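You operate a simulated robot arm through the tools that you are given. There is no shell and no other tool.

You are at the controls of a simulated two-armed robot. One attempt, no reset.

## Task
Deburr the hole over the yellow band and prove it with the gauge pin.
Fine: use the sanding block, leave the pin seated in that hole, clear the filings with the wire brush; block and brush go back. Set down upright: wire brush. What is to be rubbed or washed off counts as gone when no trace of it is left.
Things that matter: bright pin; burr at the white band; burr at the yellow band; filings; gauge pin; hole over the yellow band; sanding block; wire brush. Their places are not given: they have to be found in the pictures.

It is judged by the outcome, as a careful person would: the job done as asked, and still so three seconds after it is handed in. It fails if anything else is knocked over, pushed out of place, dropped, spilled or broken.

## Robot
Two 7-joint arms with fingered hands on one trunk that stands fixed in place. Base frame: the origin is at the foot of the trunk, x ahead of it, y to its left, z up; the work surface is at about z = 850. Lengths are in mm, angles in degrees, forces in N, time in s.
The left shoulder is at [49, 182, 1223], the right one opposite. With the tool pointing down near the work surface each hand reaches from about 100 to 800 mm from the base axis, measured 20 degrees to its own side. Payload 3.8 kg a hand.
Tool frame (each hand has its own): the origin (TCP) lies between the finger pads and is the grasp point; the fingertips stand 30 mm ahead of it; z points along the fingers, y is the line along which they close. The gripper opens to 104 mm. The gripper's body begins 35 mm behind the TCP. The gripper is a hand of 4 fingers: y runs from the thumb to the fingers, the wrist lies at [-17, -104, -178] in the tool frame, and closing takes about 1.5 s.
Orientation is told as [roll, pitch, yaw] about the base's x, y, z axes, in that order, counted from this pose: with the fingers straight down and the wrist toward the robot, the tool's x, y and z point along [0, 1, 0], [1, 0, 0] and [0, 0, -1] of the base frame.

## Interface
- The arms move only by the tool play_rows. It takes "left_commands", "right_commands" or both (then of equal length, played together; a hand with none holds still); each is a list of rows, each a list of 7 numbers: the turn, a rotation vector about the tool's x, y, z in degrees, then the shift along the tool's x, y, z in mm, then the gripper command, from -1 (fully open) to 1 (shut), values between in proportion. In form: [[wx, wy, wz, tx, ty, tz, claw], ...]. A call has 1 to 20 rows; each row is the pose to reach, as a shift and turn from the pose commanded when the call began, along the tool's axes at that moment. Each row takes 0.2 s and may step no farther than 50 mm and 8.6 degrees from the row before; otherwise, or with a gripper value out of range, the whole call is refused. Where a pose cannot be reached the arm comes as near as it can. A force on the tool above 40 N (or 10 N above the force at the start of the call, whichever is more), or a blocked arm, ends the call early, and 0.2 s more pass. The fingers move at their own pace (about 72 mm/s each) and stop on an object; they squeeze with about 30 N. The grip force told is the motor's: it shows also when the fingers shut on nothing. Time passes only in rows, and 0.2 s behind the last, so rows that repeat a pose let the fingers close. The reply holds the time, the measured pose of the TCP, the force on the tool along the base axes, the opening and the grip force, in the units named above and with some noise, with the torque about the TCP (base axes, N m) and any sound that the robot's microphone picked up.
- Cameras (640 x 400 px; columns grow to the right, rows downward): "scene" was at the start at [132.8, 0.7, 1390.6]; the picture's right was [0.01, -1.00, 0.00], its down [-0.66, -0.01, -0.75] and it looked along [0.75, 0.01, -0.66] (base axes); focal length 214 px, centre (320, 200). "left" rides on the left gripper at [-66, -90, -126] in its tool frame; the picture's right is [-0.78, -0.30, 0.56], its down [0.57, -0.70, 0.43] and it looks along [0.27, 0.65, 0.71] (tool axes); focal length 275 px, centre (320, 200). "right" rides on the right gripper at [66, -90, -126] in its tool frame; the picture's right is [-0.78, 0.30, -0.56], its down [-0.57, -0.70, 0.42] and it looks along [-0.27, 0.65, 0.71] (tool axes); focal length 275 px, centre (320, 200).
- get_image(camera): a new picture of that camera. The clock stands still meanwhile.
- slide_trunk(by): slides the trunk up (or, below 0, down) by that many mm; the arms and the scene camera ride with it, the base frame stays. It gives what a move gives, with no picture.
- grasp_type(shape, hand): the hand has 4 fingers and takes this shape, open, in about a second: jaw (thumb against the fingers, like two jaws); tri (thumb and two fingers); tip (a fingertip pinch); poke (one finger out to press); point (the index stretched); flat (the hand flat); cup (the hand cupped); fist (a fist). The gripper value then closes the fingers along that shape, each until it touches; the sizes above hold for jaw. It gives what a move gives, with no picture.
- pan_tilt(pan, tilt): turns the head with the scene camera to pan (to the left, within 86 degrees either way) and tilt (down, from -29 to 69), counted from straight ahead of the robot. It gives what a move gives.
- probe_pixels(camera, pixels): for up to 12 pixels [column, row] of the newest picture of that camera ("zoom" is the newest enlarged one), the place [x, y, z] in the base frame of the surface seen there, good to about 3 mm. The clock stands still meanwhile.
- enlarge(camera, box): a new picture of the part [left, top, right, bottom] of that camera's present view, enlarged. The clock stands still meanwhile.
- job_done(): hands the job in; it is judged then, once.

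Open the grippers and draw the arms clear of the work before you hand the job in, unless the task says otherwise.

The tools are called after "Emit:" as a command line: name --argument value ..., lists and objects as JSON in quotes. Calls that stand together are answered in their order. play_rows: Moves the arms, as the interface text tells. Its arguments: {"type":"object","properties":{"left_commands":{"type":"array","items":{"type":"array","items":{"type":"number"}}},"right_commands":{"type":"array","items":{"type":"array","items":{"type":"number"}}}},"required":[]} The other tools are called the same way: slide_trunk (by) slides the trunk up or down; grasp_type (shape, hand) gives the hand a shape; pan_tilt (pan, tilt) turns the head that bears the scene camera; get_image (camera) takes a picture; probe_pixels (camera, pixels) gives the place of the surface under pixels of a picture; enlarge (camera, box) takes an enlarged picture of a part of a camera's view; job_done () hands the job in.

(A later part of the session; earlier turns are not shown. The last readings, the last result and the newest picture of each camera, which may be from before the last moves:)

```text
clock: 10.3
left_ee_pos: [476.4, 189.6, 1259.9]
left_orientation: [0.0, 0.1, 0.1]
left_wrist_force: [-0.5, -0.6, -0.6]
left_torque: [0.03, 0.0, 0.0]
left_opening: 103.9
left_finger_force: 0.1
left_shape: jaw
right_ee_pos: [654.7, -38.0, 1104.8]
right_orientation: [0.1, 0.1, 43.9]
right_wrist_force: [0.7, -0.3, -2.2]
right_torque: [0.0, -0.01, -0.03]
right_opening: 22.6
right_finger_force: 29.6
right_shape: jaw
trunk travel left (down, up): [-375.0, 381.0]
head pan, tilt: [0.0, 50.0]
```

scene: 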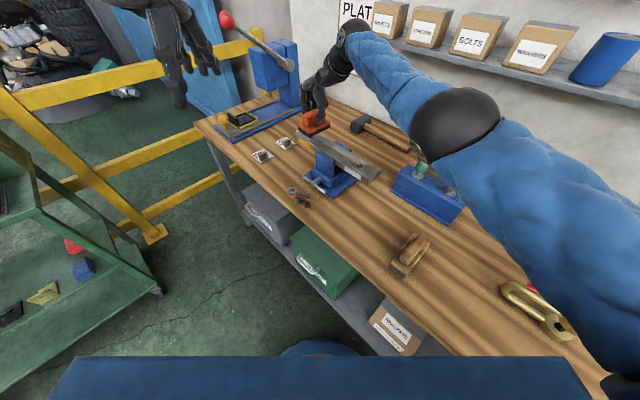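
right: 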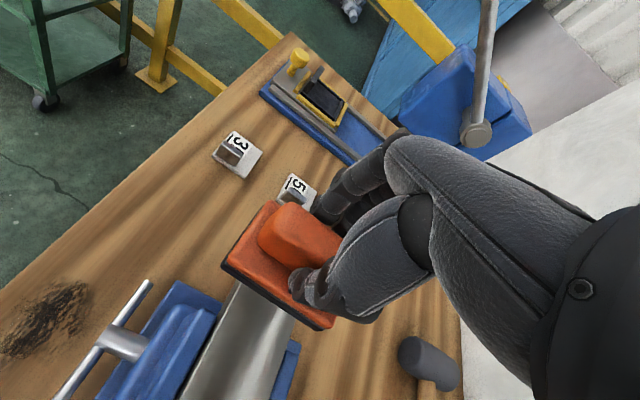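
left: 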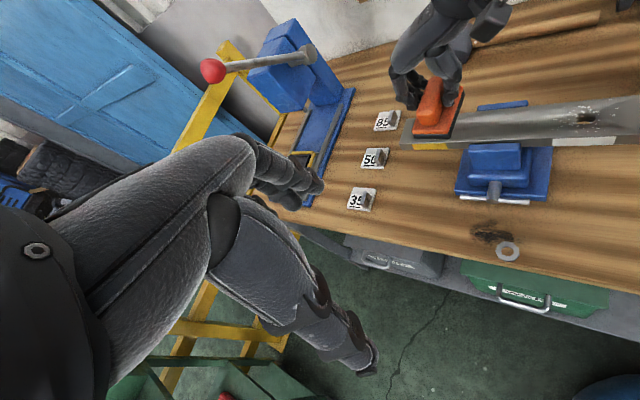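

The hand is backed off at (655,-38,1105). I rotate the hand to yaw -14 with a 20° lean about its closing axis, testing whether the wrist can take it.

Emit:
play_rows --right_commands '[[-1.26, 2.29, 7.18, 0, 0, 0, 1], [-2.52, 4.58, 14.35, 0, 0, 0, 1], [-3.79, 6.86, 21.5, 0, 0, 0, 1], [-5.05, 9.15, 28.7, 0, 0, 0, 1], [-6.3, 11.4, 35.9, 0, 0, 0, 1], [-7.6, 13.7, 43.0, 0, 0, 0, 1], [-8.84, 16.0, 50.2, 0, 0, 0, 1], [-10.1, 18.3, 57.4, 0, 0, 0, 1], [-10.1, 18.3, 57.4, 0, 0, 0, 1]]'

Emit:
get_image --camera "scene"

Emit:
get_image --camera "right"

```text
clock: 12.3
left_ee_pos: [475.1, 190.2, 1258.9]
left_orientation: [-0.1, 0.2, 0.0]
left_wrist_force: [0.3, 0.7, 0.1]
left_torque: [0.01, -0.01, -0.01]
left_opening: 103.5
left_finger_force: 0.0
left_shape: jaw
right_ee_pos: [653.2, -36.2, 1107.2]
right_orientation: [20.1, 0.0, -14.1]
right_wrist_force: [-0.6, 0.6, -2.1]
right_torque: [-0.05, 0.03, -0.02]
right_opening: 22.5
right_finger_force: 30.1
right_shape: jaw
trunk travel left (down, up): [-375.0, 381.0]
head pan, tilt: [0.0, 50.0]
```

```text
taken
```

scene: 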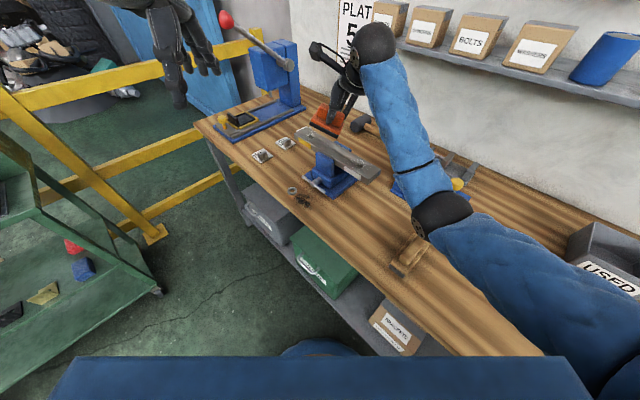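

```text
taken
```

right: 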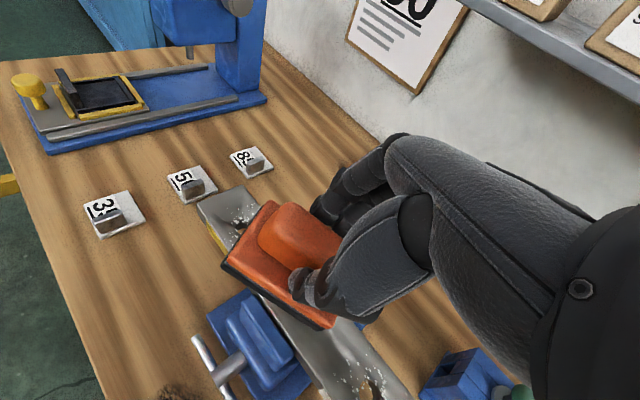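

The wrist took the lean exactly ([20.1, 0, -14.1]). I now test the reach by moving toward (752,35,1085), past the hole.

Emit:
play_rows --right_commands '[[0, 0, 0, 26.6, 26.2, 17.5, 1], [0, 0, 0, 53.2, 52.4, 35, 1], [0, 0, 0, 79.8, 78.6, 52.5, 1], [0, 0, 0, 79.8, 78.6, 52.5, 1]]'

```text
clock: 13.3
left_ee_pos: [474.5, 190.1, 1259.3]
left_orientation: [0.0, 0.0, 0.0]
left_wrist_force: [0.8, -0.4, -0.5]
left_torque: [0.04, 0.01, -0.01]
left_opening: 103.9
left_finger_force: 0.1
left_shape: jaw
right_ee_pos: [744.7, 32.3, 1084.3]
right_orientation: [20.1, 0.1, -14.0]
right_wrist_force: [0.5, -0.1, -1.9]
right_torque: [-0.03, -0.03, -0.03]
right_opening: 22.1
right_finger_force: 30.4
right_shape: jaw
right hand out of reach, approached as far as the arm can: row 3, 4
trunk travel left (down, up): [-375.0, 381.0]
head pan, tilt: [0.0, 50.0]
```

With the 20° lean the hand reaches (744.7,32.3), past the hole, so I'll regrip the block with that lean. I carry it back to above its home place first, undoing the rotation on the way.

Emit:
play_rows --right_commands '[[0, 0, 0, -25.1, -24.1, -17.3, 1], [0, 0, 0, -50.2, -48.2, -34.6, 1], [0, 0, 0, -75.3, -72.2, -51.9, 1], [1.26, -2.29, -7.18, -94.8, -95.1, -56, 1], [2.52, -4.58, -14.35, -114.2, -118, -60.2, 1], [3.79, -6.86, -21.5, -133.7, -140.9, -64.3, 1], [5.05, -9.15, -28.7, -153.2, -163.8, -68.5, 1], [6.3, -11.4, -35.9, -172.6, -186.6, -72.6, 1], [7.6, -13.7, -43.0, -192.1, -209.5, -76.7, 1], [8.84, -16.0, -50.2, -211.5, -232.4, -80.9, 1], [10.1, -18.3, -57.4, -231, -255.3, -85, 1], [10.1, -18.3, -57.4, -231, -255.3, -85, 1]]'

Emit:
get_image --camera "scene"

```text
clock: 15.9
left_ee_pos: [476.2, 190.4, 1258.0]
left_orientation: [0.0, 0.1, 0.1]
left_wrist_force: [-0.5, 0.1, -0.4]
left_torque: [-0.02, -0.02, 0.03]
left_opening: 103.7
left_finger_force: 0.0
left_shape: jaw
right_ee_pos: [438.2, -145.0, 1086.8]
right_orientation: [0.0, 0.2, 44.1]
right_wrist_force: [0.2, -0.5, -2.7]
right_torque: [0.0, 0.0, 0.03]
right_opening: 22.4
right_finger_force: 30.3
right_shape: jaw
trunk travel left (down, up): [-375.0, 381.0]
head pan, tilt: [0.0, 50.0]
```

```text
taken
```

scene: 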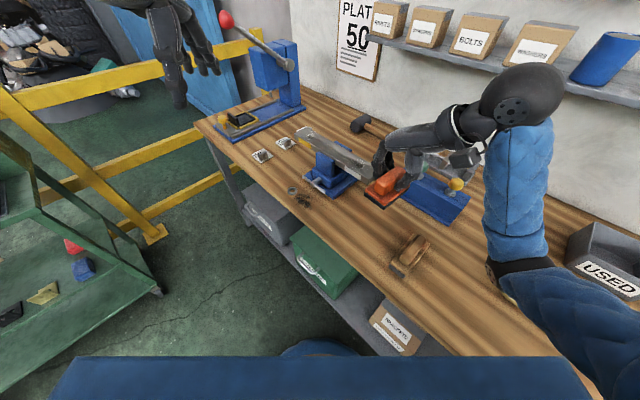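

The arm's elbow has dropped somewhat (scene (505,265)). I probe how low it is before descending.

Emit:
probe_pixels --camera "scene" --pixels '[[500, 255], [510, 280], [497, 270], [515, 200], [540, 200], [520, 100], [560, 290], [455, 185]]'

Emit:
enlarge --camera "scene" --box '[350, 60, 640, 320]'

```text
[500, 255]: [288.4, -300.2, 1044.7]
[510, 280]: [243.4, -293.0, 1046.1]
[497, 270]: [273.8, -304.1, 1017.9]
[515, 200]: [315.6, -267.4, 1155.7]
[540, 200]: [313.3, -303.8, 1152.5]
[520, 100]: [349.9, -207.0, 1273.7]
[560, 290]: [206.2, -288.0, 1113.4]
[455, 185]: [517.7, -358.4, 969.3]
```

```text
1.54 times, centred on (495, 190) of scene
```

zoom: 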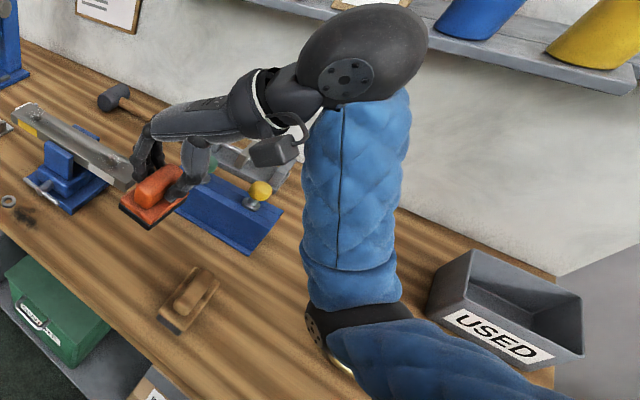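

The elbow hangs at z≈1020 over the bench, so descending like this risks touching the brush or bench. I raise the trunk by 200 mm so the elbow stays high while the hand works low.

Emit:
slide_trunk --by 200

Emit:
get_image --camera "scene"

```text
clock: 18.1
left_ee_pos: [475.5, 190.6, 1459.5]
left_orientation: [0.0, 0.1, 0.1]
left_wrist_force: [0.4, -0.3, -0.4]
left_torque: [0.02, 0.03, 0.0]
left_opening: 103.5
left_finger_force: 0.1
left_shape: jaw
right_ee_pos: [437.6, -146.4, 1285.1]
right_orientation: [0.2, 0.0, 44.1]
right_wrist_force: [-0.5, -0.6, -1.6]
right_torque: [0.0, -0.01, -0.01]
right_opening: 22.4
right_finger_force: 29.8
right_shape: jaw
trunk travel left (down, up): [-575.0, 181.0]
head pan, tilt: [0.0, 50.0]
```

```text
taken
```

scene: 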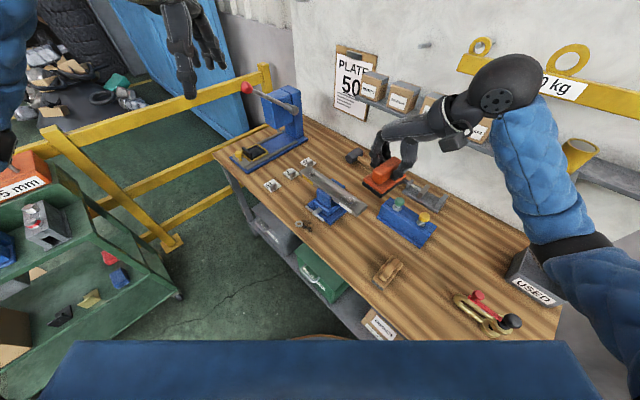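

The view is clear and the elbow has room. I descend the block toward its home in steps, stopping at z≈950 to check.

Emit:
play_rows --right_commands '[[0, 0, 0, 0.2, 0.1, 40, 1], [0, 0, 0, 0.4, 0.2, 84, 1], [0, 0, 0, 0.6, 0.3, 128, 1], [0, 0, 0, 0.8, 0.4, 172, 1], [0, 0, 0, 1, 0.5, 216, 1], [0, 0, 0, 1, 0.5, 260, 1], [0, 0, 0, 1, 0.5, 300, 1], [0, 0, 0, 1, 0.5, 335, 1], [0, 0, 0, 1, 0.5, 335, 1]]'

Emit:
get_image --camera "scene"

Emit:
get_image --camera "right"

```text
clock: 20.1
left_ee_pos: [474.1, 191.1, 1458.8]
left_orientation: [0.1, 0.1, 0.0]
left_wrist_force: [0.4, -1.0, -0.6]
left_torque: [0.02, 0.01, -0.02]
left_opening: 103.9
left_finger_force: 0.1
left_shape: jaw
right_ee_pos: [437.7, -144.2, 950.9]
right_orientation: [0.1, -0.1, 44.0]
right_wrist_force: [0.0, 0.1, -1.5]
right_torque: [0.01, -0.01, -0.01]
right_opening: 22.4
right_finger_force: 30.1
right_shape: jaw
trunk travel left (down, up): [-575.0, 181.0]
head pan, tilt: [0.0, 50.0]
```

```text
taken
```

scene: 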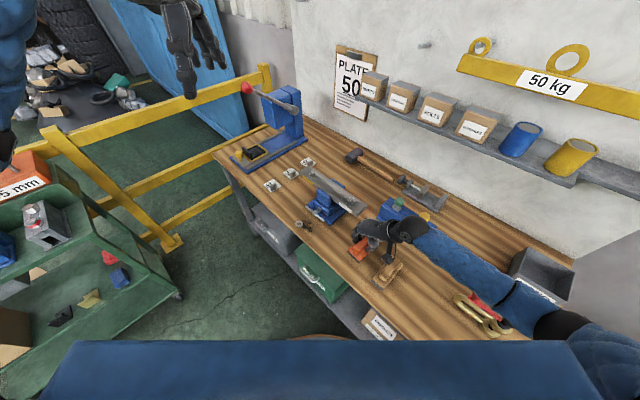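

```text
taken
```

right: 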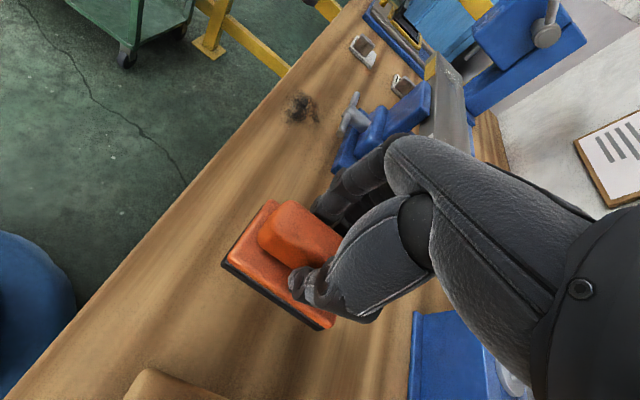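

The block is at z 951, 44 mm over its home. I probe the forearm height near the gold clamp (scene (480,270)–(540,320)) before the last descent.

Emit:
probe_pixels --camera "scene" --pixels '[[440, 245], [470, 270], [500, 290], [540, 320], [560, 335], [520, 320], [480, 285], [510, 335]]'

Emit:
enlarge --camera "scene" --box '[330, 180, 600, 350]'

```text
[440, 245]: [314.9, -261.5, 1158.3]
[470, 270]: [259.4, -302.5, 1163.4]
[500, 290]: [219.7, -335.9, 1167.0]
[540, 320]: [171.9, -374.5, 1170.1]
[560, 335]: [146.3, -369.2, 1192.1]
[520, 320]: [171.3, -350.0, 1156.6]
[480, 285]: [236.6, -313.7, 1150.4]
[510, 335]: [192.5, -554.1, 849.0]
```

```text
2.35 times, centred on (465, 265) of scene
```

zoom: 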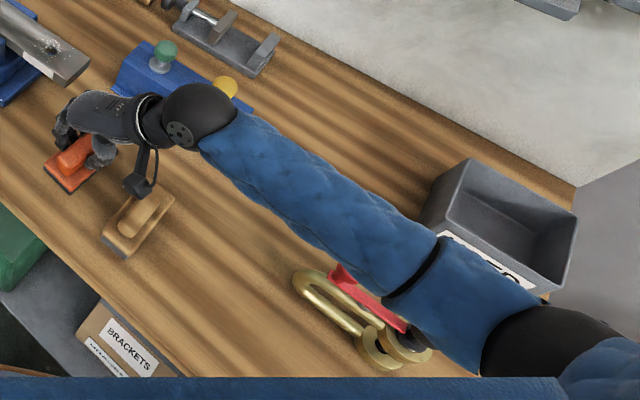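

The forearm rides at z≈1160, clear of everything. I lower the block onto its home spot and open slightly.

Emit:
play_rows --right_commands '[[0, 0, 0, 0, 0, 25, 1], [0, 0, 0, 0, 0, 38, 1], [0, 0, 0, 0, 0, 43.5, 1], [0, 0, 0, 0, 0, 43.5, 1]]'

```text
clock: 21.1
left_ee_pos: [475.3, 190.6, 1459.5]
left_orientation: [0.0, 0.1, -0.1]
left_wrist_force: [-0.3, -0.4, 0.2]
left_torque: [0.05, 0.05, 0.0]
left_opening: 103.7
left_finger_force: 0.0
left_shape: jaw
right_ee_pos: [436.6, -147.0, 906.9]
right_orientation: [-0.1, 0.0, 44.0]
right_wrist_force: [0.9, 0.1, -1.5]
right_torque: [0.02, -0.01, 0.03]
right_opening: 22.4
right_finger_force: 29.9
right_shape: jaw
trunk travel left (down, up): [-575.0, 181.0]
head pan, tilt: [0.0, 50.0]
```

Force still shows the block's weight (-1.5 N), so it is maybe a millimetre off the bench. I lower 1.5 mm more.

Emit:
play_rows --right_commands '[[0, 0, 0, 0.5, 0, 1, 1], [0, 0, 0, 1, 0, 1.5, 1], [0, 0, 0, 1, 0, 1.5, 1]]'

```text
clock: 21.9
left_ee_pos: [474.7, 191.2, 1460.0]
left_orientation: [0.0, 0.1, 0.0]
left_wrist_force: [-0.7, 0.3, 0.8]
left_torque: [0.0, 0.0, -0.03]
left_opening: 103.5
left_finger_force: 0.1
left_shape: jaw
right_ee_pos: [436.9, -144.1, 904.4]
right_orientation: [0.0, 0.0, 44.1]
right_wrist_force: [0.3, 0.6, 0.5]
right_torque: [0.06, -0.01, 0.01]
right_opening: 22.3
right_finger_force: 30.0
right_shape: jaw
trunk travel left (down, up): [-575.0, 181.0]
head pan, tilt: [0.0, 50.0]
```

Now the weight is off the hand, so the block rests on the bench. I open the fingers.

Emit:
play_rows --right_commands '[[0, 0, 0, 0, 0, 0, 0.4], [0, 0, 0, 0, 0, 0, 0.1], [0, 0, 0, 0, 0, 0, -0.2], [0, 0, 0, 0, 0, 0, -0.2], [0, 0, 0, 0, 0, 0, -0.2]]'

Emit:
enlarge --camera "scene" --box '[330, 210, 430, 290]'

Emit:
get_image --camera "right"

```text
clock: 23.1
left_ee_pos: [474.3, 191.1, 1459.4]
left_orientation: [0.0, 0.1, -0.1]
left_wrist_force: [-0.3, -1.0, -0.2]
left_torque: [-0.02, 0.02, -0.03]
left_opening: 103.8
left_finger_force: 0.1
left_shape: jaw
right_ee_pos: [436.3, -144.1, 905.9]
right_orientation: [0.0, 0.1, 44.1]
right_wrist_force: [-0.8, -1.5, 0.1]
right_torque: [0.03, 0.03, -0.02]
right_opening: 61.9
right_finger_force: 0.1
right_shape: jaw
trunk travel left (down, up): [-575.0, 181.0]
head pan, tilt: [0.0, 50.0]
```

```text
5.00 times, centred on (380, 250) of scene
```

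zoom: 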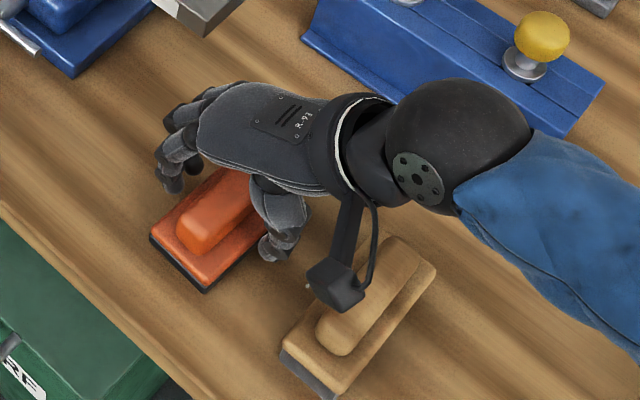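

```text
taken
```

right: 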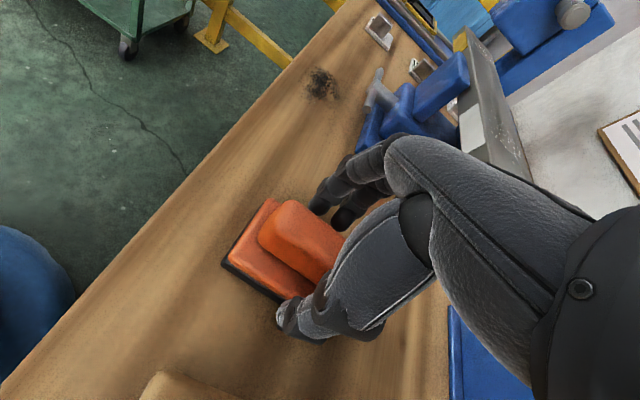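

The block stands at home with the handle free between the fingers. I raise 9 mm and lean the hand 20° about its closing axis, then look.

Emit:
play_rows --right_commands '[[0, 5, 0, 0, 0, -9, -0.2], [0, 12.5, 0, 0, 0, -9, -0.2], [0, 20, 0, 0, 0, -9, -0.2], [0, 20, 0, 0, 0, -9, -0.2]]'

Emit:
enlarge --camera "scene" --box '[330, 210, 430, 290]'

Emit:
get_image --camera "right"

```text
clock: 24.1
left_ee_pos: [473.5, 191.3, 1460.0]
left_orientation: [0.0, 0.0, 0.0]
left_wrist_force: [0.3, -0.6, 0.5]
left_torque: [-0.04, 0.02, 0.0]
left_opening: 103.4
left_finger_force: 0.0
left_shape: jaw
right_ee_pos: [437.4, -145.8, 915.4]
right_orientation: [20.2, 0.0, 44.0]
right_wrist_force: [0.8, -0.5, 0.6]
right_torque: [0.01, -0.03, 0.03]
right_opening: 62.0
right_finger_force: 0.0
right_shape: jaw
trunk travel left (down, up): [-575.0, 181.0]
head pan, tilt: [0.0, 50.0]
```

```text
5.00 times, centred on (380, 250) of scene
```

zoom: 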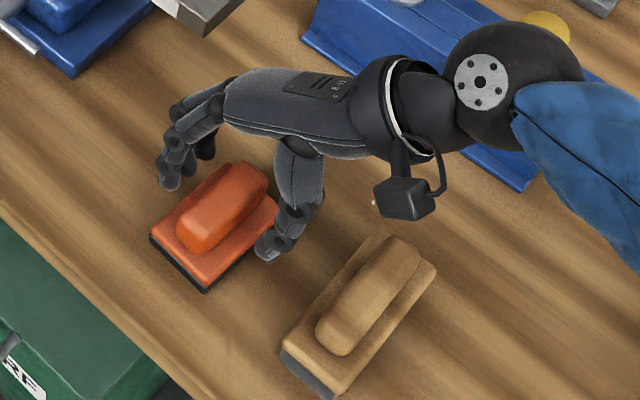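

```text
taken
```

right: 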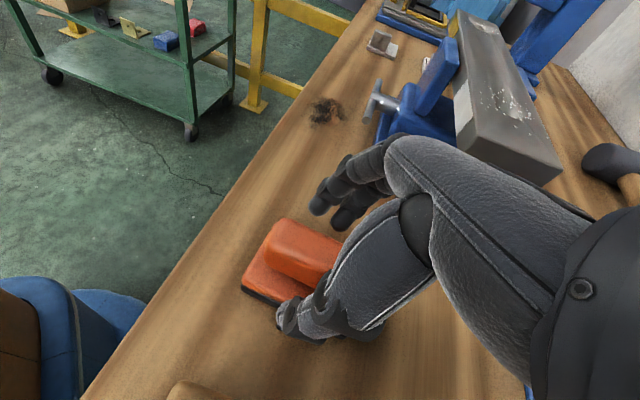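

The hand is leaned, straddling the handle. I close the fingers.

Emit:
play_rows --right_commands '[[0, 0, 0, 0, 0, 0, 0.2], [0, 0, 0, 0, 0, 0, 0.6], [0, 0, 0, 0, 0, 0, 1], [0, 0, 0, 0, 0, 0, 1], [0, 0, 0, 0, 0, 0, 1], [0, 0, 0, 0, 0, 0, 1], [0, 0, 0, 0, 0, 0, 1]]'

Emit:
enlarge --camera "scene" --box '[330, 210, 430, 290]'

Emit:
get_image --camera "right"

```text
clock: 25.7
left_ee_pos: [475.5, 190.9, 1460.1]
left_orientation: [0.0, 0.1, 0.0]
left_wrist_force: [-0.7, 0.3, 0.4]
left_torque: [-0.02, -0.02, 0.01]
left_opening: 103.4
left_finger_force: 0.1
left_shape: jaw
right_ee_pos: [437.0, -144.8, 914.9]
right_orientation: [20.0, -0.1, 44.0]
right_wrist_force: [-0.9, 0.2, -0.1]
right_torque: [0.01, -0.01, 0.04]
right_opening: 22.5
right_finger_force: 29.7
right_shape: jaw
trunk travel left (down, up): [-575.0, 181.0]
head pan, tilt: [0.0, 50.0]
```

```text
5.00 times, centred on (380, 250) of scene
```

zoom: 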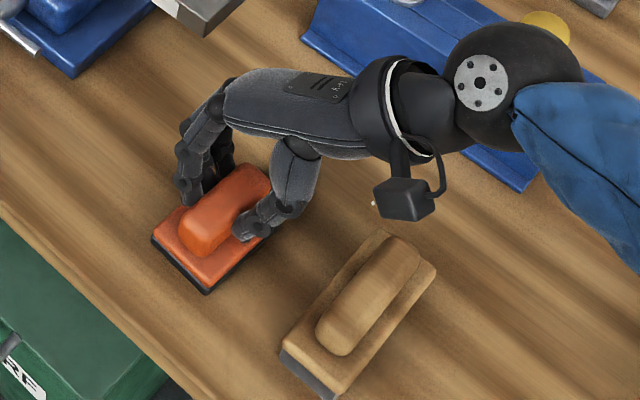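

```text
taken
```

right: 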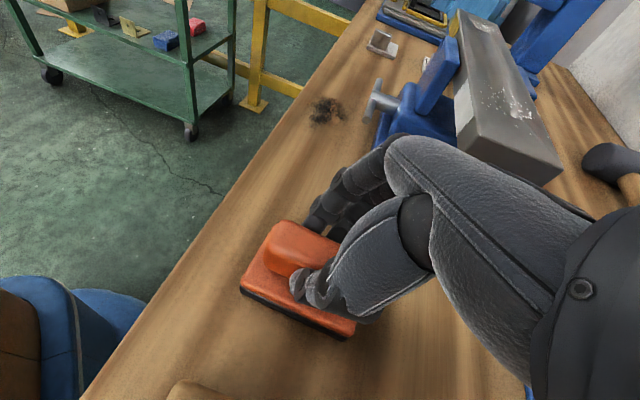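

The block is held again (22.5 mm, 30 N) at (437,-145,915), lean 20°, yaw 44. I lift it straight up to z≈1285 while the trunk is raised.

Emit:
play_rows --right_commands '[[0, 0, 0, 6.8, 0, -18.8, 1], [0, 0, 0, 20.5, 0, -56.4, 1], [0, 0, 0, 35.9, 0, -98.7, 1], [0, 0, 0, 51.3, 0, -141, 1], [0, 0, 0, 66.7, 0, -183.3, 1], [0, 0, 0, 82.1, 0, -225.6, 1], [0, 0, 0, 97.5, 0, -267.9, 1], [0, 0, 0, 112.9, 0, -310.2, 1], [0, 0, 0, 126.5, 0, -347.8, 1], [0, 0, 0, 126.5, 0, -347.8, 1]]'

Emit:
get_image --camera "scene"

Emit:
get_image --camera "right"

```text
clock: 27.9
left_ee_pos: [476.1, 190.5, 1458.7]
left_orientation: [0.0, 0.1, 0.0]
left_wrist_force: [0.1, 0.1, -0.2]
left_torque: [0.03, 0.01, 0.02]
left_opening: 104.0
left_finger_force: 0.1
left_shape: jaw
right_ee_pos: [437.4, -145.3, 1285.4]
right_orientation: [20.1, 0.0, 44.0]
right_wrist_force: [-0.3, 0.1, -1.9]
right_torque: [0.0, 0.0, -0.01]
right_opening: 22.3
right_finger_force: 30.1
right_shape: jaw
trunk travel left (down, up): [-575.0, 181.0]
head pan, tilt: [0.0, 50.0]
```

```text
taken
```

scene: 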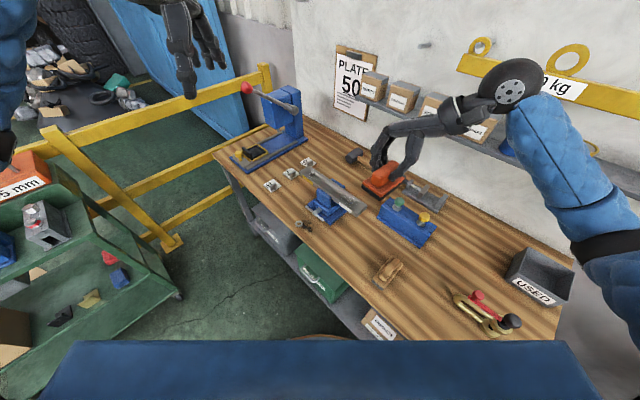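

```text
taken
```

right: 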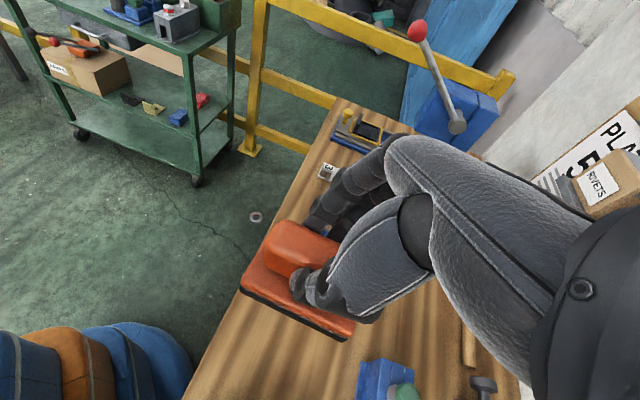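

The block is up and level. I turn to yaw -14 while travelling to (653,-36) at this height; first a quick probe of the shelf to be sure of clearance.

Emit:
probe_pixels --camera "scene" --pixels '[[375, 90], [400, 100], [505, 150], [362, 108], [575, 180], [270, 90], [330, 190]]'

```text
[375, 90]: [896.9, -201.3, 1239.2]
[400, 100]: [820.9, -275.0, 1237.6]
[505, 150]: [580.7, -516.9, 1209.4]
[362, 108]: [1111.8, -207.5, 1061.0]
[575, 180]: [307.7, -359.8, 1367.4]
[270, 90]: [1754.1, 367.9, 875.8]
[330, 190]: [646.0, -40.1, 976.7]
```

The shelf boxes sit at least 250 mm behind the bar line, so the path is clear. I rotate and travel.

Emit:
play_rows --right_commands '[[-2.48, 0, 6.81, -8.4, 28.9, -3.1, 1], [-4.95, 0, 13.6, -16.9, 57.8, -6.2, 1], [-7.4, 0, 20.4, -25.3, 86.7, -9.2, 1], [-9.9, 0, 27.25, -33.7, 115.6, -12.3, 1], [-12.4, 0, 34.1, -42.1, 144.4, -15.4, 1], [-14.85, 0, 40.9, -50.6, 173.3, -18.5, 1], [-17.3, 0, 47.7, -59, 202.2, -21.5, 1], [-19.8, 0, 54.5, -67.4, 231.1, -24.6, 1], [-19.8, 0, 54.5, -67.4, 231.1, -24.6, 1]]'

Emit:
get_image --camera "scene"

```text
clock: 29.9
left_ee_pos: [475.8, 189.9, 1460.0]
left_orientation: [0.1, 0.1, -0.1]
left_wrist_force: [0.7, 0.7, 0.1]
left_torque: [0.0, -0.04, 0.01]
left_opening: 103.7
left_finger_force: 0.0
left_shape: jaw
right_ee_pos: [653.2, -39.1, 1282.1]
right_orientation: [20.0, 0.1, -14.2]
right_wrist_force: [-0.1, -0.4, -1.6]
right_torque: [0.0, 0.01, 0.01]
right_opening: 22.2
right_finger_force: 29.1
right_shape: jaw
trunk travel left (down, up): [-575.0, 181.0]
head pan, tilt: [0.0, 50.0]
```

```text
taken
```

scene: 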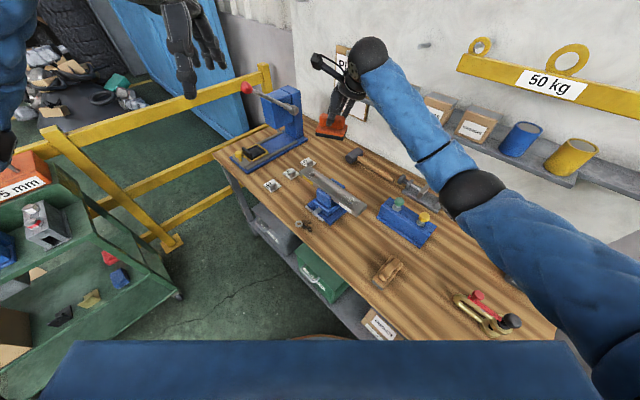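

The elbow is well up. I slide the trunk back down by 200 mm, bringing the block to z≈1083 (bottom ≈1018, above the bar at 974).

Emit:
slide_trunk --by -200

Emit:
get_image --camera "scene"

Emit:
get_image --camera "left"

```text
clock: 32.1
left_ee_pos: [474.2, 190.9, 1259.2]
left_orientation: [-0.1, 0.1, 0.0]
left_wrist_force: [0.3, 0.3, 0.2]
left_torque: [0.05, -0.02, 0.01]
left_opening: 103.7
left_finger_force: 0.1
left_shape: jaw
right_ee_pos: [652.9, -34.4, 1085.3]
right_orientation: [20.0, 0.0, -13.9]
right_wrist_force: [-1.0, 0.2, -1.9]
right_torque: [0.02, 0.01, 0.02]
right_opening: 22.3
right_finger_force: 30.2
right_shape: jaw
trunk travel left (down, up): [-375.0, 381.0]
head pan, tilt: [0.0, 50.0]
```

```text
taken
```

scene: 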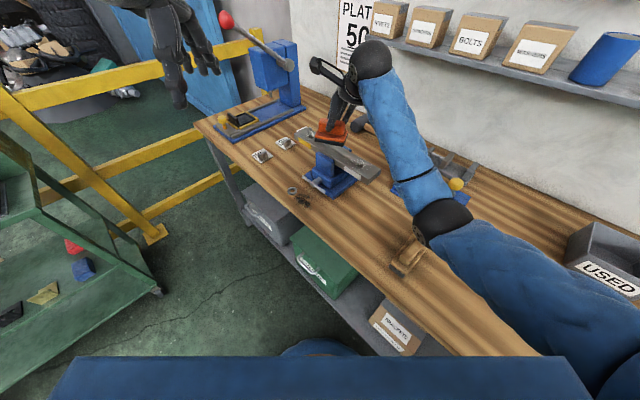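

```text
taken
```

left: 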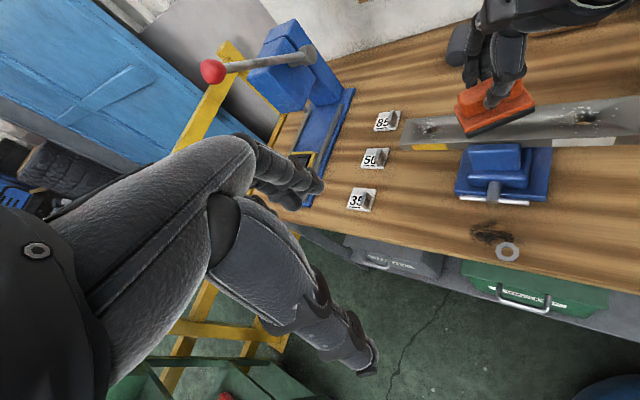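

The elbow now appears near the rack at scene (430,215). I probe its height to be safe.

Emit:
probe_pixels --camera "scene" --pixels '[[430, 215], [418, 232], [425, 240], [410, 190], [440, 230], [330, 135], [322, 140]]'

```text
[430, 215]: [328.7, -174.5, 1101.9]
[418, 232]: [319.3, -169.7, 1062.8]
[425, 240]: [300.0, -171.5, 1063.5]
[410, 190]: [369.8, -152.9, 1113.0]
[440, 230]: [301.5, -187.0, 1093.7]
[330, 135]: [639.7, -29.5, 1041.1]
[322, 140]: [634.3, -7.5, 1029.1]
```

The elbow is high and clear. I bring the block over the hole, to (720,15,1055), block bottom about 15 mm above the bar.

Emit:
play_rows --right_commands '[[0, 0, 0, 17, 17.6, 16.8, 1], [0, 0, 0, 34, 35.2, 33.6, 1], [0, 0, 0, 50.9, 52.8, 50.5, 1], [0, 0, 0, 50.9, 52.8, 50.5, 1]]'

Emit:
enlarge --camera "scene" --box '[270, 80, 400, 200]'

Emit:
enlarge --camera "left" --box '[380, 40, 560, 180]'

```text
clock: 33.1
left_ee_pos: [476.0, 190.8, 1260.5]
left_orientation: [-0.1, 0.1, 0.0]
left_wrist_force: [0.5, -0.1, -1.2]
left_torque: [0.05, 0.0, -0.01]
left_opening: 103.7
left_finger_force: 0.1
left_shape: jaw
right_ee_pos: [720.4, 16.7, 1055.6]
right_orientation: [19.9, 0.0, -14.0]
right_wrist_force: [0.0, -1.2, -1.7]
right_torque: [-0.04, 0.01, 0.02]
right_opening: 22.0
right_finger_force: 30.1
right_shape: jaw
trunk travel left (down, up): [-375.0, 381.0]
head pan, tilt: [0.0, 50.0]
```

```text
3.33 times, centred on (335, 140) of scene
```

zoom: 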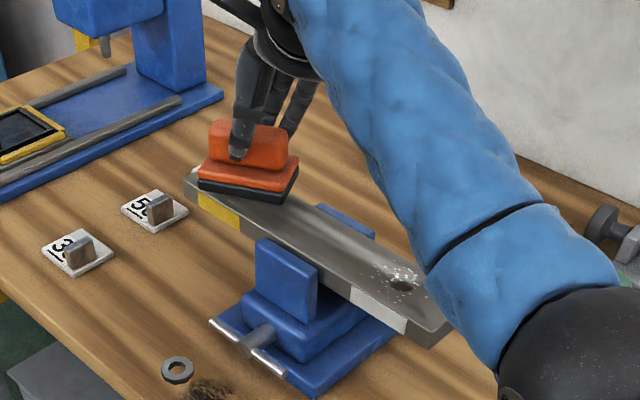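

```text
2.86 times, centred on (470, 110) of left
```

zoom: 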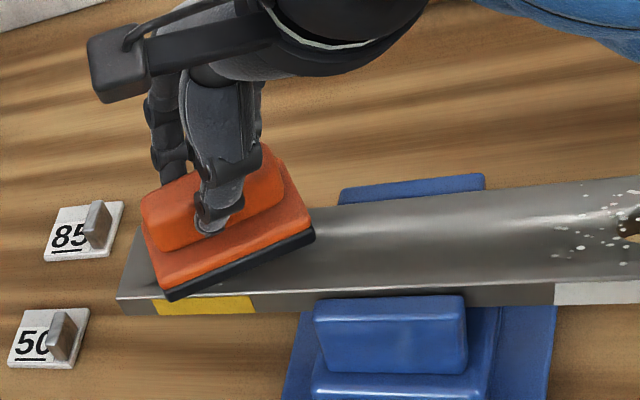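

The block is level over the yellow-band hole. I lower gently to contact and read the force.

Emit:
play_rows --right_commands '[[0, 0, 0, -3.4, 0, 9.4, 1], [0, 0, 0, -4.6, 0, 12.7, 1], [0, 0, 0, -5.3, 0, 14.6, 1], [0, 0, 0, -5.6, 0, 15.5, 1]]'

```text
clock: 34.1
left_ee_pos: [474.4, 190.4, 1259.8]
left_orientation: [0.0, 0.0, 0.0]
left_wrist_force: [-1.0, -0.7, -0.1]
left_torque: [0.02, 0.0, 0.01]
left_opening: 103.8
left_finger_force: 0.0
left_shape: jaw
right_ee_pos: [720.0, 15.1, 1040.6]
right_orientation: [20.0, -0.1, -14.0]
right_wrist_force: [-0.8, 0.0, 0.5]
right_torque: [-0.04, -0.03, 0.03]
right_opening: 22.2
right_finger_force: 29.5
right_shape: jaw
trunk travel left (down, up): [-375.0, 381.0]
head pan, tilt: [0.0, 50.0]
```

Force went from -1.7 to +0.5 N, so it just touches. I press another 1.5 mm and read the force.

Emit:
play_rows --right_commands '[[0, 0, 0, -0.3, 0, 0.8, 1], [0, 0, 0, -0.6, 0, 1.6, 1], [0, 0, 0, -0.6, 0, 1.6, 1]]'

```text
clock: 34.9
left_ee_pos: [474.2, 190.4, 1260.1]
left_orientation: [0.0, 0.0, 0.0]
left_wrist_force: [0.7, 0.0, -0.5]
left_torque: [0.04, -0.02, -0.06]
left_opening: 103.7
left_finger_force: 0.1
left_shape: jaw
right_ee_pos: [720.5, 14.5, 1038.8]
right_orientation: [20.2, -0.2, -13.9]
right_wrist_force: [0.2, 1.2, 8.2]
right_torque: [0.06, -0.07, 0.05]
right_opening: 22.4
right_finger_force: 30.6
right_shape: jaw
trunk travel left (down, up): [-375.0, 381.0]
head pan, tilt: [0.0, 50.0]
```

Contact force is 8 N, a good pressure. Now I rub with strokes along the bar (-30 to +10 mm about the hole) and across it.

Emit:
play_rows --right_commands '[[0, 0, 0, 10.5, 6.7, 3.8, 1], [0, 0, 0, 21.7, 13.9, 7.9, 1], [0, 0, 0, 10.5, 6.7, 3.8, 1], [0, 0, 0, 0, 0, 0, 1], [0, 0, 0, -10.5, -6.7, -3.8, 1], [0, 0, 0, 0, 0, 0, 1], [0, 0, 0, 8.1, 11, 2.9, 1], [0, 0, 0, 17.8, 20.8, 6.5, 1], [0, 0, 0, 6.6, 13.6, 2.4, 1], [0, 0, 0, -7.9, 4.3, -2.9, 1], [0, 0, 0, -10.5, -6.7, -3.8, 1], [0, 0, 0, 3.9, -6.9, 1.4, 1], [0, 0, 0, 15.3, -1.9, 5.6, 1], [0, 0, 0, 25.6, 7, 9.3, 1], [0, 0, 0, 14.4, -0.2, 5.2, 1], [0, 0, 0, -0.1, -9.5, -0.1, 1], [0, 0, 0, 0, 0, 0, 1], [0, 0, 0, 21.7, 13.9, 7.9, 1], [0, 0, 0, 10.5, 6.7, 3.8, 1], [0, 0, 0, 0, 0, 0, 1]]'

Emit:
enlarge --camera "left" --box '[380, 40, 560, 180]'

```text
clock: 39.1
left_ee_pos: [473.7, 191.6, 1259.8]
left_orientation: [0.0, 0.1, 0.0]
left_wrist_force: [0.3, 0.6, 0.1]
left_torque: [0.02, 0.04, -0.01]
left_opening: 103.6
left_finger_force: 0.1
left_shape: jaw
right_ee_pos: [720.0, 14.2, 1037.9]
right_orientation: [20.1, -0.1, -13.9]
right_wrist_force: [1.4, 3.1, 11.8]
right_torque: [0.13, -0.17, 0.02]
right_opening: 22.7
right_finger_force: 29.9
right_shape: jaw
trunk travel left (down, up): [-375.0, 381.0]
head pan, tilt: [0.0, 50.0]
```

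```text
2.86 times, centred on (470, 110) of left
```

zoom: 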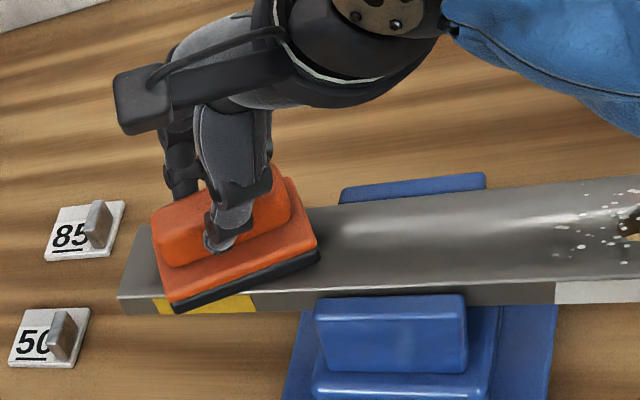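

Strokes went through without a stop. I lift 40 mm and draw back along the bar to see what is left of the burr.

Emit:
play_rows --right_commands '[[0, 0, 0, 6.8, 0, -18.8, 1], [0, 0, 0, 13.7, 0, -37.6, 1], [0, 0, 0, -16, -19, -48, 1], [0, 0, 0, -46, -38, -58, 1], [0, 0, 0, -66, -52, -66, 1], [0, 0, 0, -66, -52, -66, 1]]'

Emit:
enlarge --camera "left" --box '[400, 90, 470, 150]'

Emit:
enlarge --camera "scene" --box '[280, 110, 360, 170]'

Emit:
get_image --camera "right"

```text
clock: 40.5
left_ee_pos: [475.7, 191.4, 1259.6]
left_orientation: [0.0, 0.0, 0.0]
left_wrist_force: [0.6, 0.0, 0.6]
left_torque: [-0.01, -0.01, 0.03]
left_opening: 103.7
left_finger_force: 0.0
left_shape: jaw
right_ee_pos: [650.2, -55.8, 1075.7]
right_orientation: [19.9, 0.2, -13.9]
right_wrist_force: [0.9, 1.1, -1.8]
right_torque: [0.01, 0.0, 0.0]
right_opening: 23.0
right_finger_force: 29.5
right_shape: jaw
trunk travel left (down, up): [-375.0, 381.0]
head pan, tilt: [0.0, 50.0]
```

```text
6.67 times, centred on (435, 120) of left
```

zoom: 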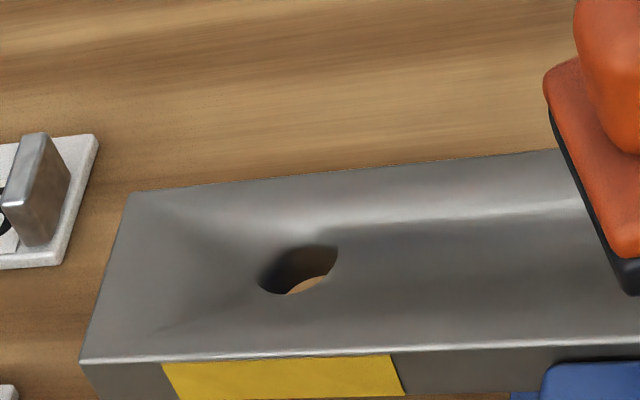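

```text
6.67 times, centred on (320, 140) of scene
```

zoom: 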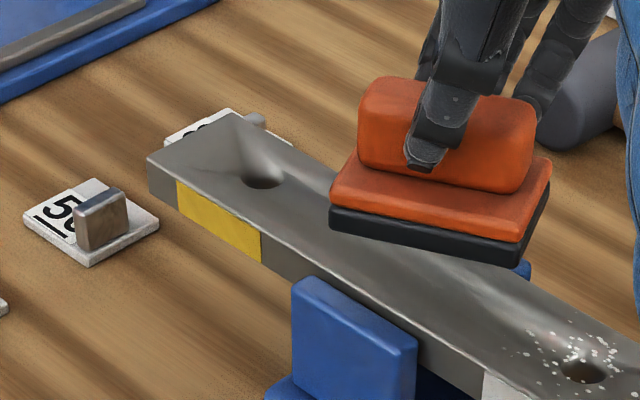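

```text
taken
```

right: 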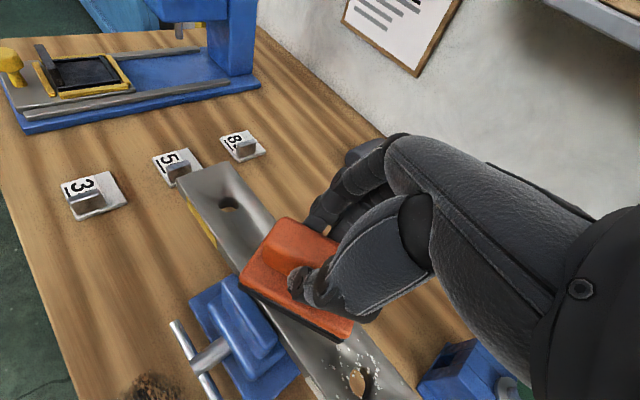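

The yellow-band hole looks clean of specks. I enlarge further to check that no faint trace remains.

Emit:
enlarge --camera "left" --box '[405, 105, 460, 140]'

Emit:
enlarge --camera "right" --box '[180, 155, 270, 245]'

```text
11.43 times, centred on (432, 122) of left
```

zoom: 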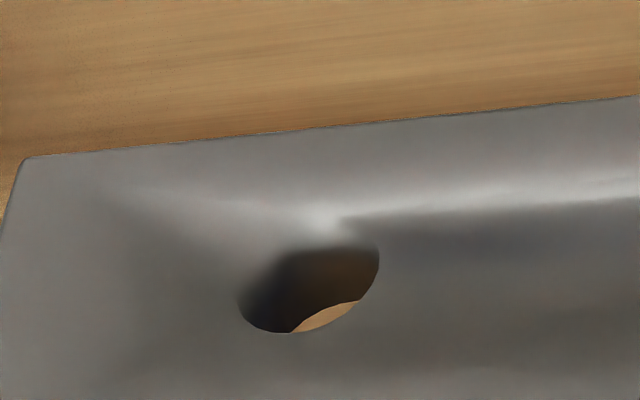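

```text
4.44 times, centred on (225, 200) of right
```

zoom: 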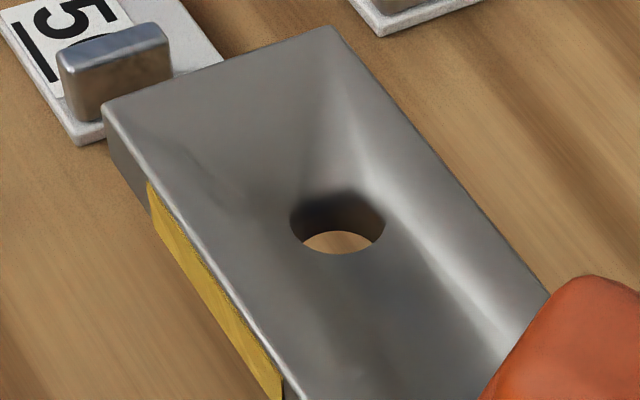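

The surface is clean. I probe just outside the rim in this right-camera zoom to refine the hole centre.

Emit:
probe_pixels --camera "zoom" --pixels '[[284, 222], [391, 224], [336, 182], [340, 260], [105, 104], [330, 30], [548, 293], [280, 390], [220, 240], [320, 120]]'

```text
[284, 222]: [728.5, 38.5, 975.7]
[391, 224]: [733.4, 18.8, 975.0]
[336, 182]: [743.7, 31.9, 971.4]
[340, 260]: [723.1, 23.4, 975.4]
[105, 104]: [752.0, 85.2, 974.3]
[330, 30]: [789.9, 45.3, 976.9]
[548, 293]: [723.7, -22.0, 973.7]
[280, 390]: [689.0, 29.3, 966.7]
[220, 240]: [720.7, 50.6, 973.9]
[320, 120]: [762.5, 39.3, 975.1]
```

The hole centre is about (732.2, 28). Now I take the block home: first raise the trunk 200 mm again.

Emit:
slide_trunk --by 200

Emit:
play_rows --right_commands '[[2.48, 0, -6.81, -16.2, -23.2, -5.9, 1], [4.95, 0, -13.6, -32.4, -46.3, -11.8, 1], [7.4, 0, -20.4, -48.6, -69.5, -17.7, 1], [9.9, 0, -27.25, -64.9, -92.6, -23.7, 1], [12.4, 0, -34.1, -81.1, -115.8, -29.6, 1], [14.85, 0, -40.9, -97.3, -138.9, -35.5, 1], [17.3, 0, -47.7, -113.5, -162, -41.4, 1], [19.8, 0, -54.5, -129.7, -185.2, -47.3, 1], [19.8, 0, -54.5, -129.7, -185.2, -47.3, 1]]'

Emit:
get_image --camera "scene"

```text
clock: 42.6
left_ee_pos: [476.1, 191.2, 1460.1]
left_orientation: [0.1, 0.1, 0.0]
left_wrist_force: [0.3, -0.8, -0.1]
left_torque: [-0.02, 0.01, 0.03]
left_opening: 103.6
left_finger_force: 0.1
left_shape: jaw
right_ee_pos: [650.6, -55.0, 1275.3]
right_orientation: [20.0, 0.1, -14.1]
right_wrist_force: [-0.2, 0.4, -2.1]
right_torque: [0.02, -0.03, -0.02]
right_opening: 22.7
right_finger_force: 30.2
right_shape: jaw
trunk travel left (down, up): [-575.0, 181.0]
head pan, tilt: [0.0, 50.0]
```

```text
clock: 44.6
left_ee_pos: [474.6, 191.0, 1458.9]
left_orientation: [0.0, 0.1, -0.1]
left_wrist_force: [-0.4, 0.0, 0.2]
left_torque: [0.0, -0.06, -0.02]
left_opening: 103.8
left_finger_force: 0.0
left_shape: jaw
right_ee_pos: [436.2, -143.6, 1276.4]
right_orientation: [20.0, 0.0, 44.0]
right_wrist_force: [0.4, -0.4, -1.3]
right_torque: [0.0, -0.02, -0.02]
right_opening: 22.5
right_finger_force: 30.0
right_shape: jaw
trunk travel left (down, up): [-575.0, 181.0]
head pan, tilt: [0.0, 50.0]
```

```text
taken
```

scene: 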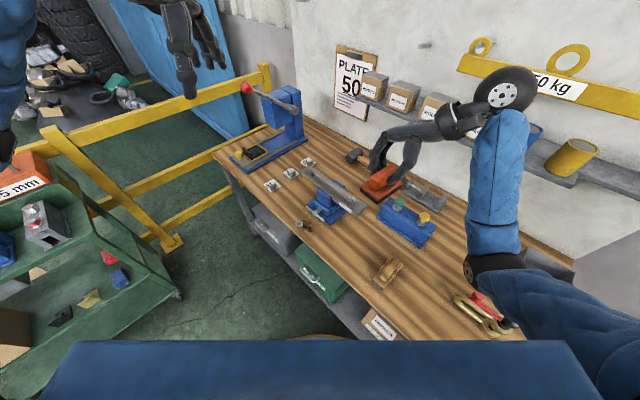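

I descend to about z 960 over the block's home and compare views.

Emit:
play_rows --right_commands '[[0, 0, 0, -13.5, 0, 37, 1], [0, 0, 0, -27, 0, 74, 1], [0, 0, 0, -40.5, 0, 111, 1], [0, 0, 0, -54, 0, 148.5, 1], [0, 0, 0, -67.5, 0, 185.5, 1], [0, 0, 0, -81, 0, 222.5, 1], [0, 0, 0, -94.6, 0, 260, 1], [0, 0, 0, -108.1, 0, 297, 1], [0, 0, 0, -108.1, 0, 297, 1]]'

Emit:
get_image --camera "right"

Emit:
enlarge --camera "scene" --box '[330, 190, 470, 300]'

```text
clock: 46.6
left_ee_pos: [474.9, 190.7, 1459.1]
left_orientation: [-0.1, 0.1, 0.1]
left_wrist_force: [0.0, 0.2, -0.2]
left_torque: [0.03, 0.0, -0.01]
left_opening: 103.6
left_finger_force: 0.0
left_shape: jaw
right_ee_pos: [435.7, -142.5, 960.4]
right_orientation: [20.0, 0.0, 44.0]
right_wrist_force: [0.1, -0.3, -2.5]
right_torque: [-0.02, 0.03, -0.03]
right_opening: 22.4
right_finger_force: 29.9
right_shape: jaw
trunk travel left (down, up): [-575.0, 181.0]
head pan, tilt: [0.0, 50.0]
```

```text
taken
```

right: 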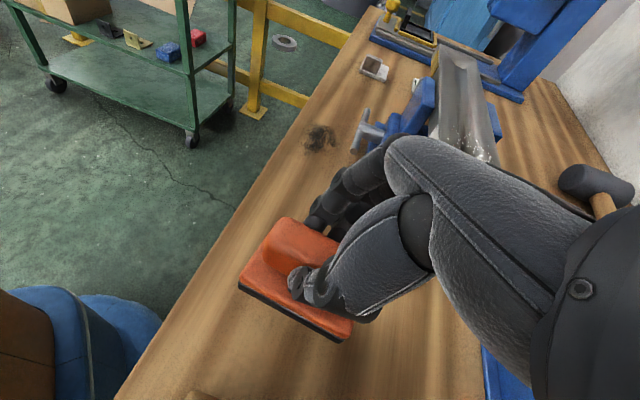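

```text
3.64 times, centred on (400, 245) of scene
```

zoom: 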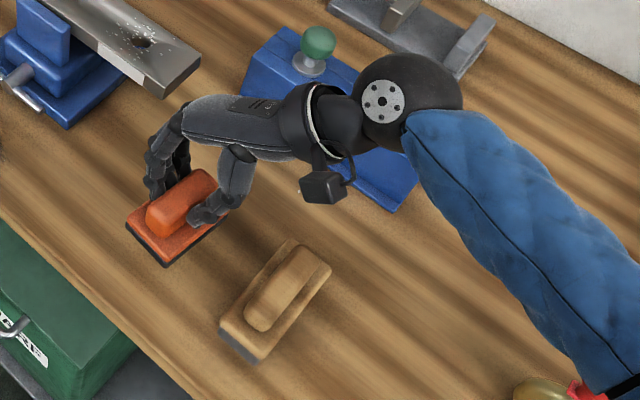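

The block sits in the grip as before. I lower it to the bench with a small xy correction.

Emit:
play_rows --right_commands '[[0, 0, 0, -8.5, -0.3, 20, 1], [0, 0, 0, -14.7, -0.7, 34.1, 1], [0, 0, 0, -17.2, -0.7, 41.0, 1], [0, 0, 0, -17.2, -0.7, 41.0, 1]]'

```text
clock: 47.6
left_ee_pos: [474.5, 191.2, 1460.4]
left_orientation: [0.0, 0.1, 0.0]
left_wrist_force: [0.6, 0.1, -0.2]
left_torque: [0.0, 0.02, -0.02]
left_opening: 103.7
left_finger_force: 0.1
left_shape: jaw
right_ee_pos: [436.6, -146.8, 916.4]
right_orientation: [20.0, 0.0, 44.0]
right_wrist_force: [0.0, 0.5, -2.1]
right_torque: [0.02, -0.03, -0.02]
right_opening: 22.6
right_finger_force: 30.2
right_shape: jaw
trunk travel left (down, up): [-575.0, 181.0]
head pan, tilt: [0.0, 50.0]
```

Still carrying the weight (-2.1 N) at z 916. I lower another 1.5 mm.

Emit:
play_rows --right_commands '[[0, 0, 0, -0.3, 0, 0.9, 1], [0, 0, 0, -0.5, 0, 1.4, 1], [0, 0, 0, -0.5, 0, 1.4, 1]]'

```text
clock: 48.4
left_ee_pos: [474.6, 191.4, 1460.2]
left_orientation: [0.0, 0.1, 0.0]
left_wrist_force: [-0.3, -0.3, -0.6]
left_torque: [0.02, 0.01, -0.03]
left_opening: 103.6
left_finger_force: 0.1
left_shape: jaw
right_ee_pos: [437.7, -145.5, 914.9]
right_orientation: [20.0, 0.0, 44.1]
right_wrist_force: [0.0, 0.3, -1.5]
right_torque: [0.05, -0.04, 0.02]
right_opening: 22.3
right_finger_force: 30.0
right_shape: jaw
trunk travel left (down, up): [-575.0, 181.0]
head pan, tilt: [0.0, 50.0]
```

Force begins to fall (-1.5 N). I lower another 0.8 mm and check.

Emit:
play_rows --right_commands '[[0, 0, 0, -0.3, 0, 0.8, 1], [0, 0, 0, -0.3, 0, 0.8, 1]]'

```text
clock: 49.0
left_ee_pos: [474.8, 191.6, 1460.4]
left_orientation: [0.0, 0.1, 0.0]
left_wrist_force: [0.0, 0.9, -0.1]
left_torque: [-0.02, -0.01, -0.03]
left_opening: 103.6
left_finger_force: 0.0
left_shape: jaw
right_ee_pos: [436.8, -145.9, 914.2]
right_orientation: [20.0, 0.0, 43.9]
right_wrist_force: [-0.9, -0.3, 0.9]
right_torque: [0.01, -0.03, 0.01]
right_opening: 22.5
right_finger_force: 30.2
right_shape: jaw
trunk travel left (down, up): [-575.0, 181.0]
head pan, tilt: [0.0, 50.0]
```

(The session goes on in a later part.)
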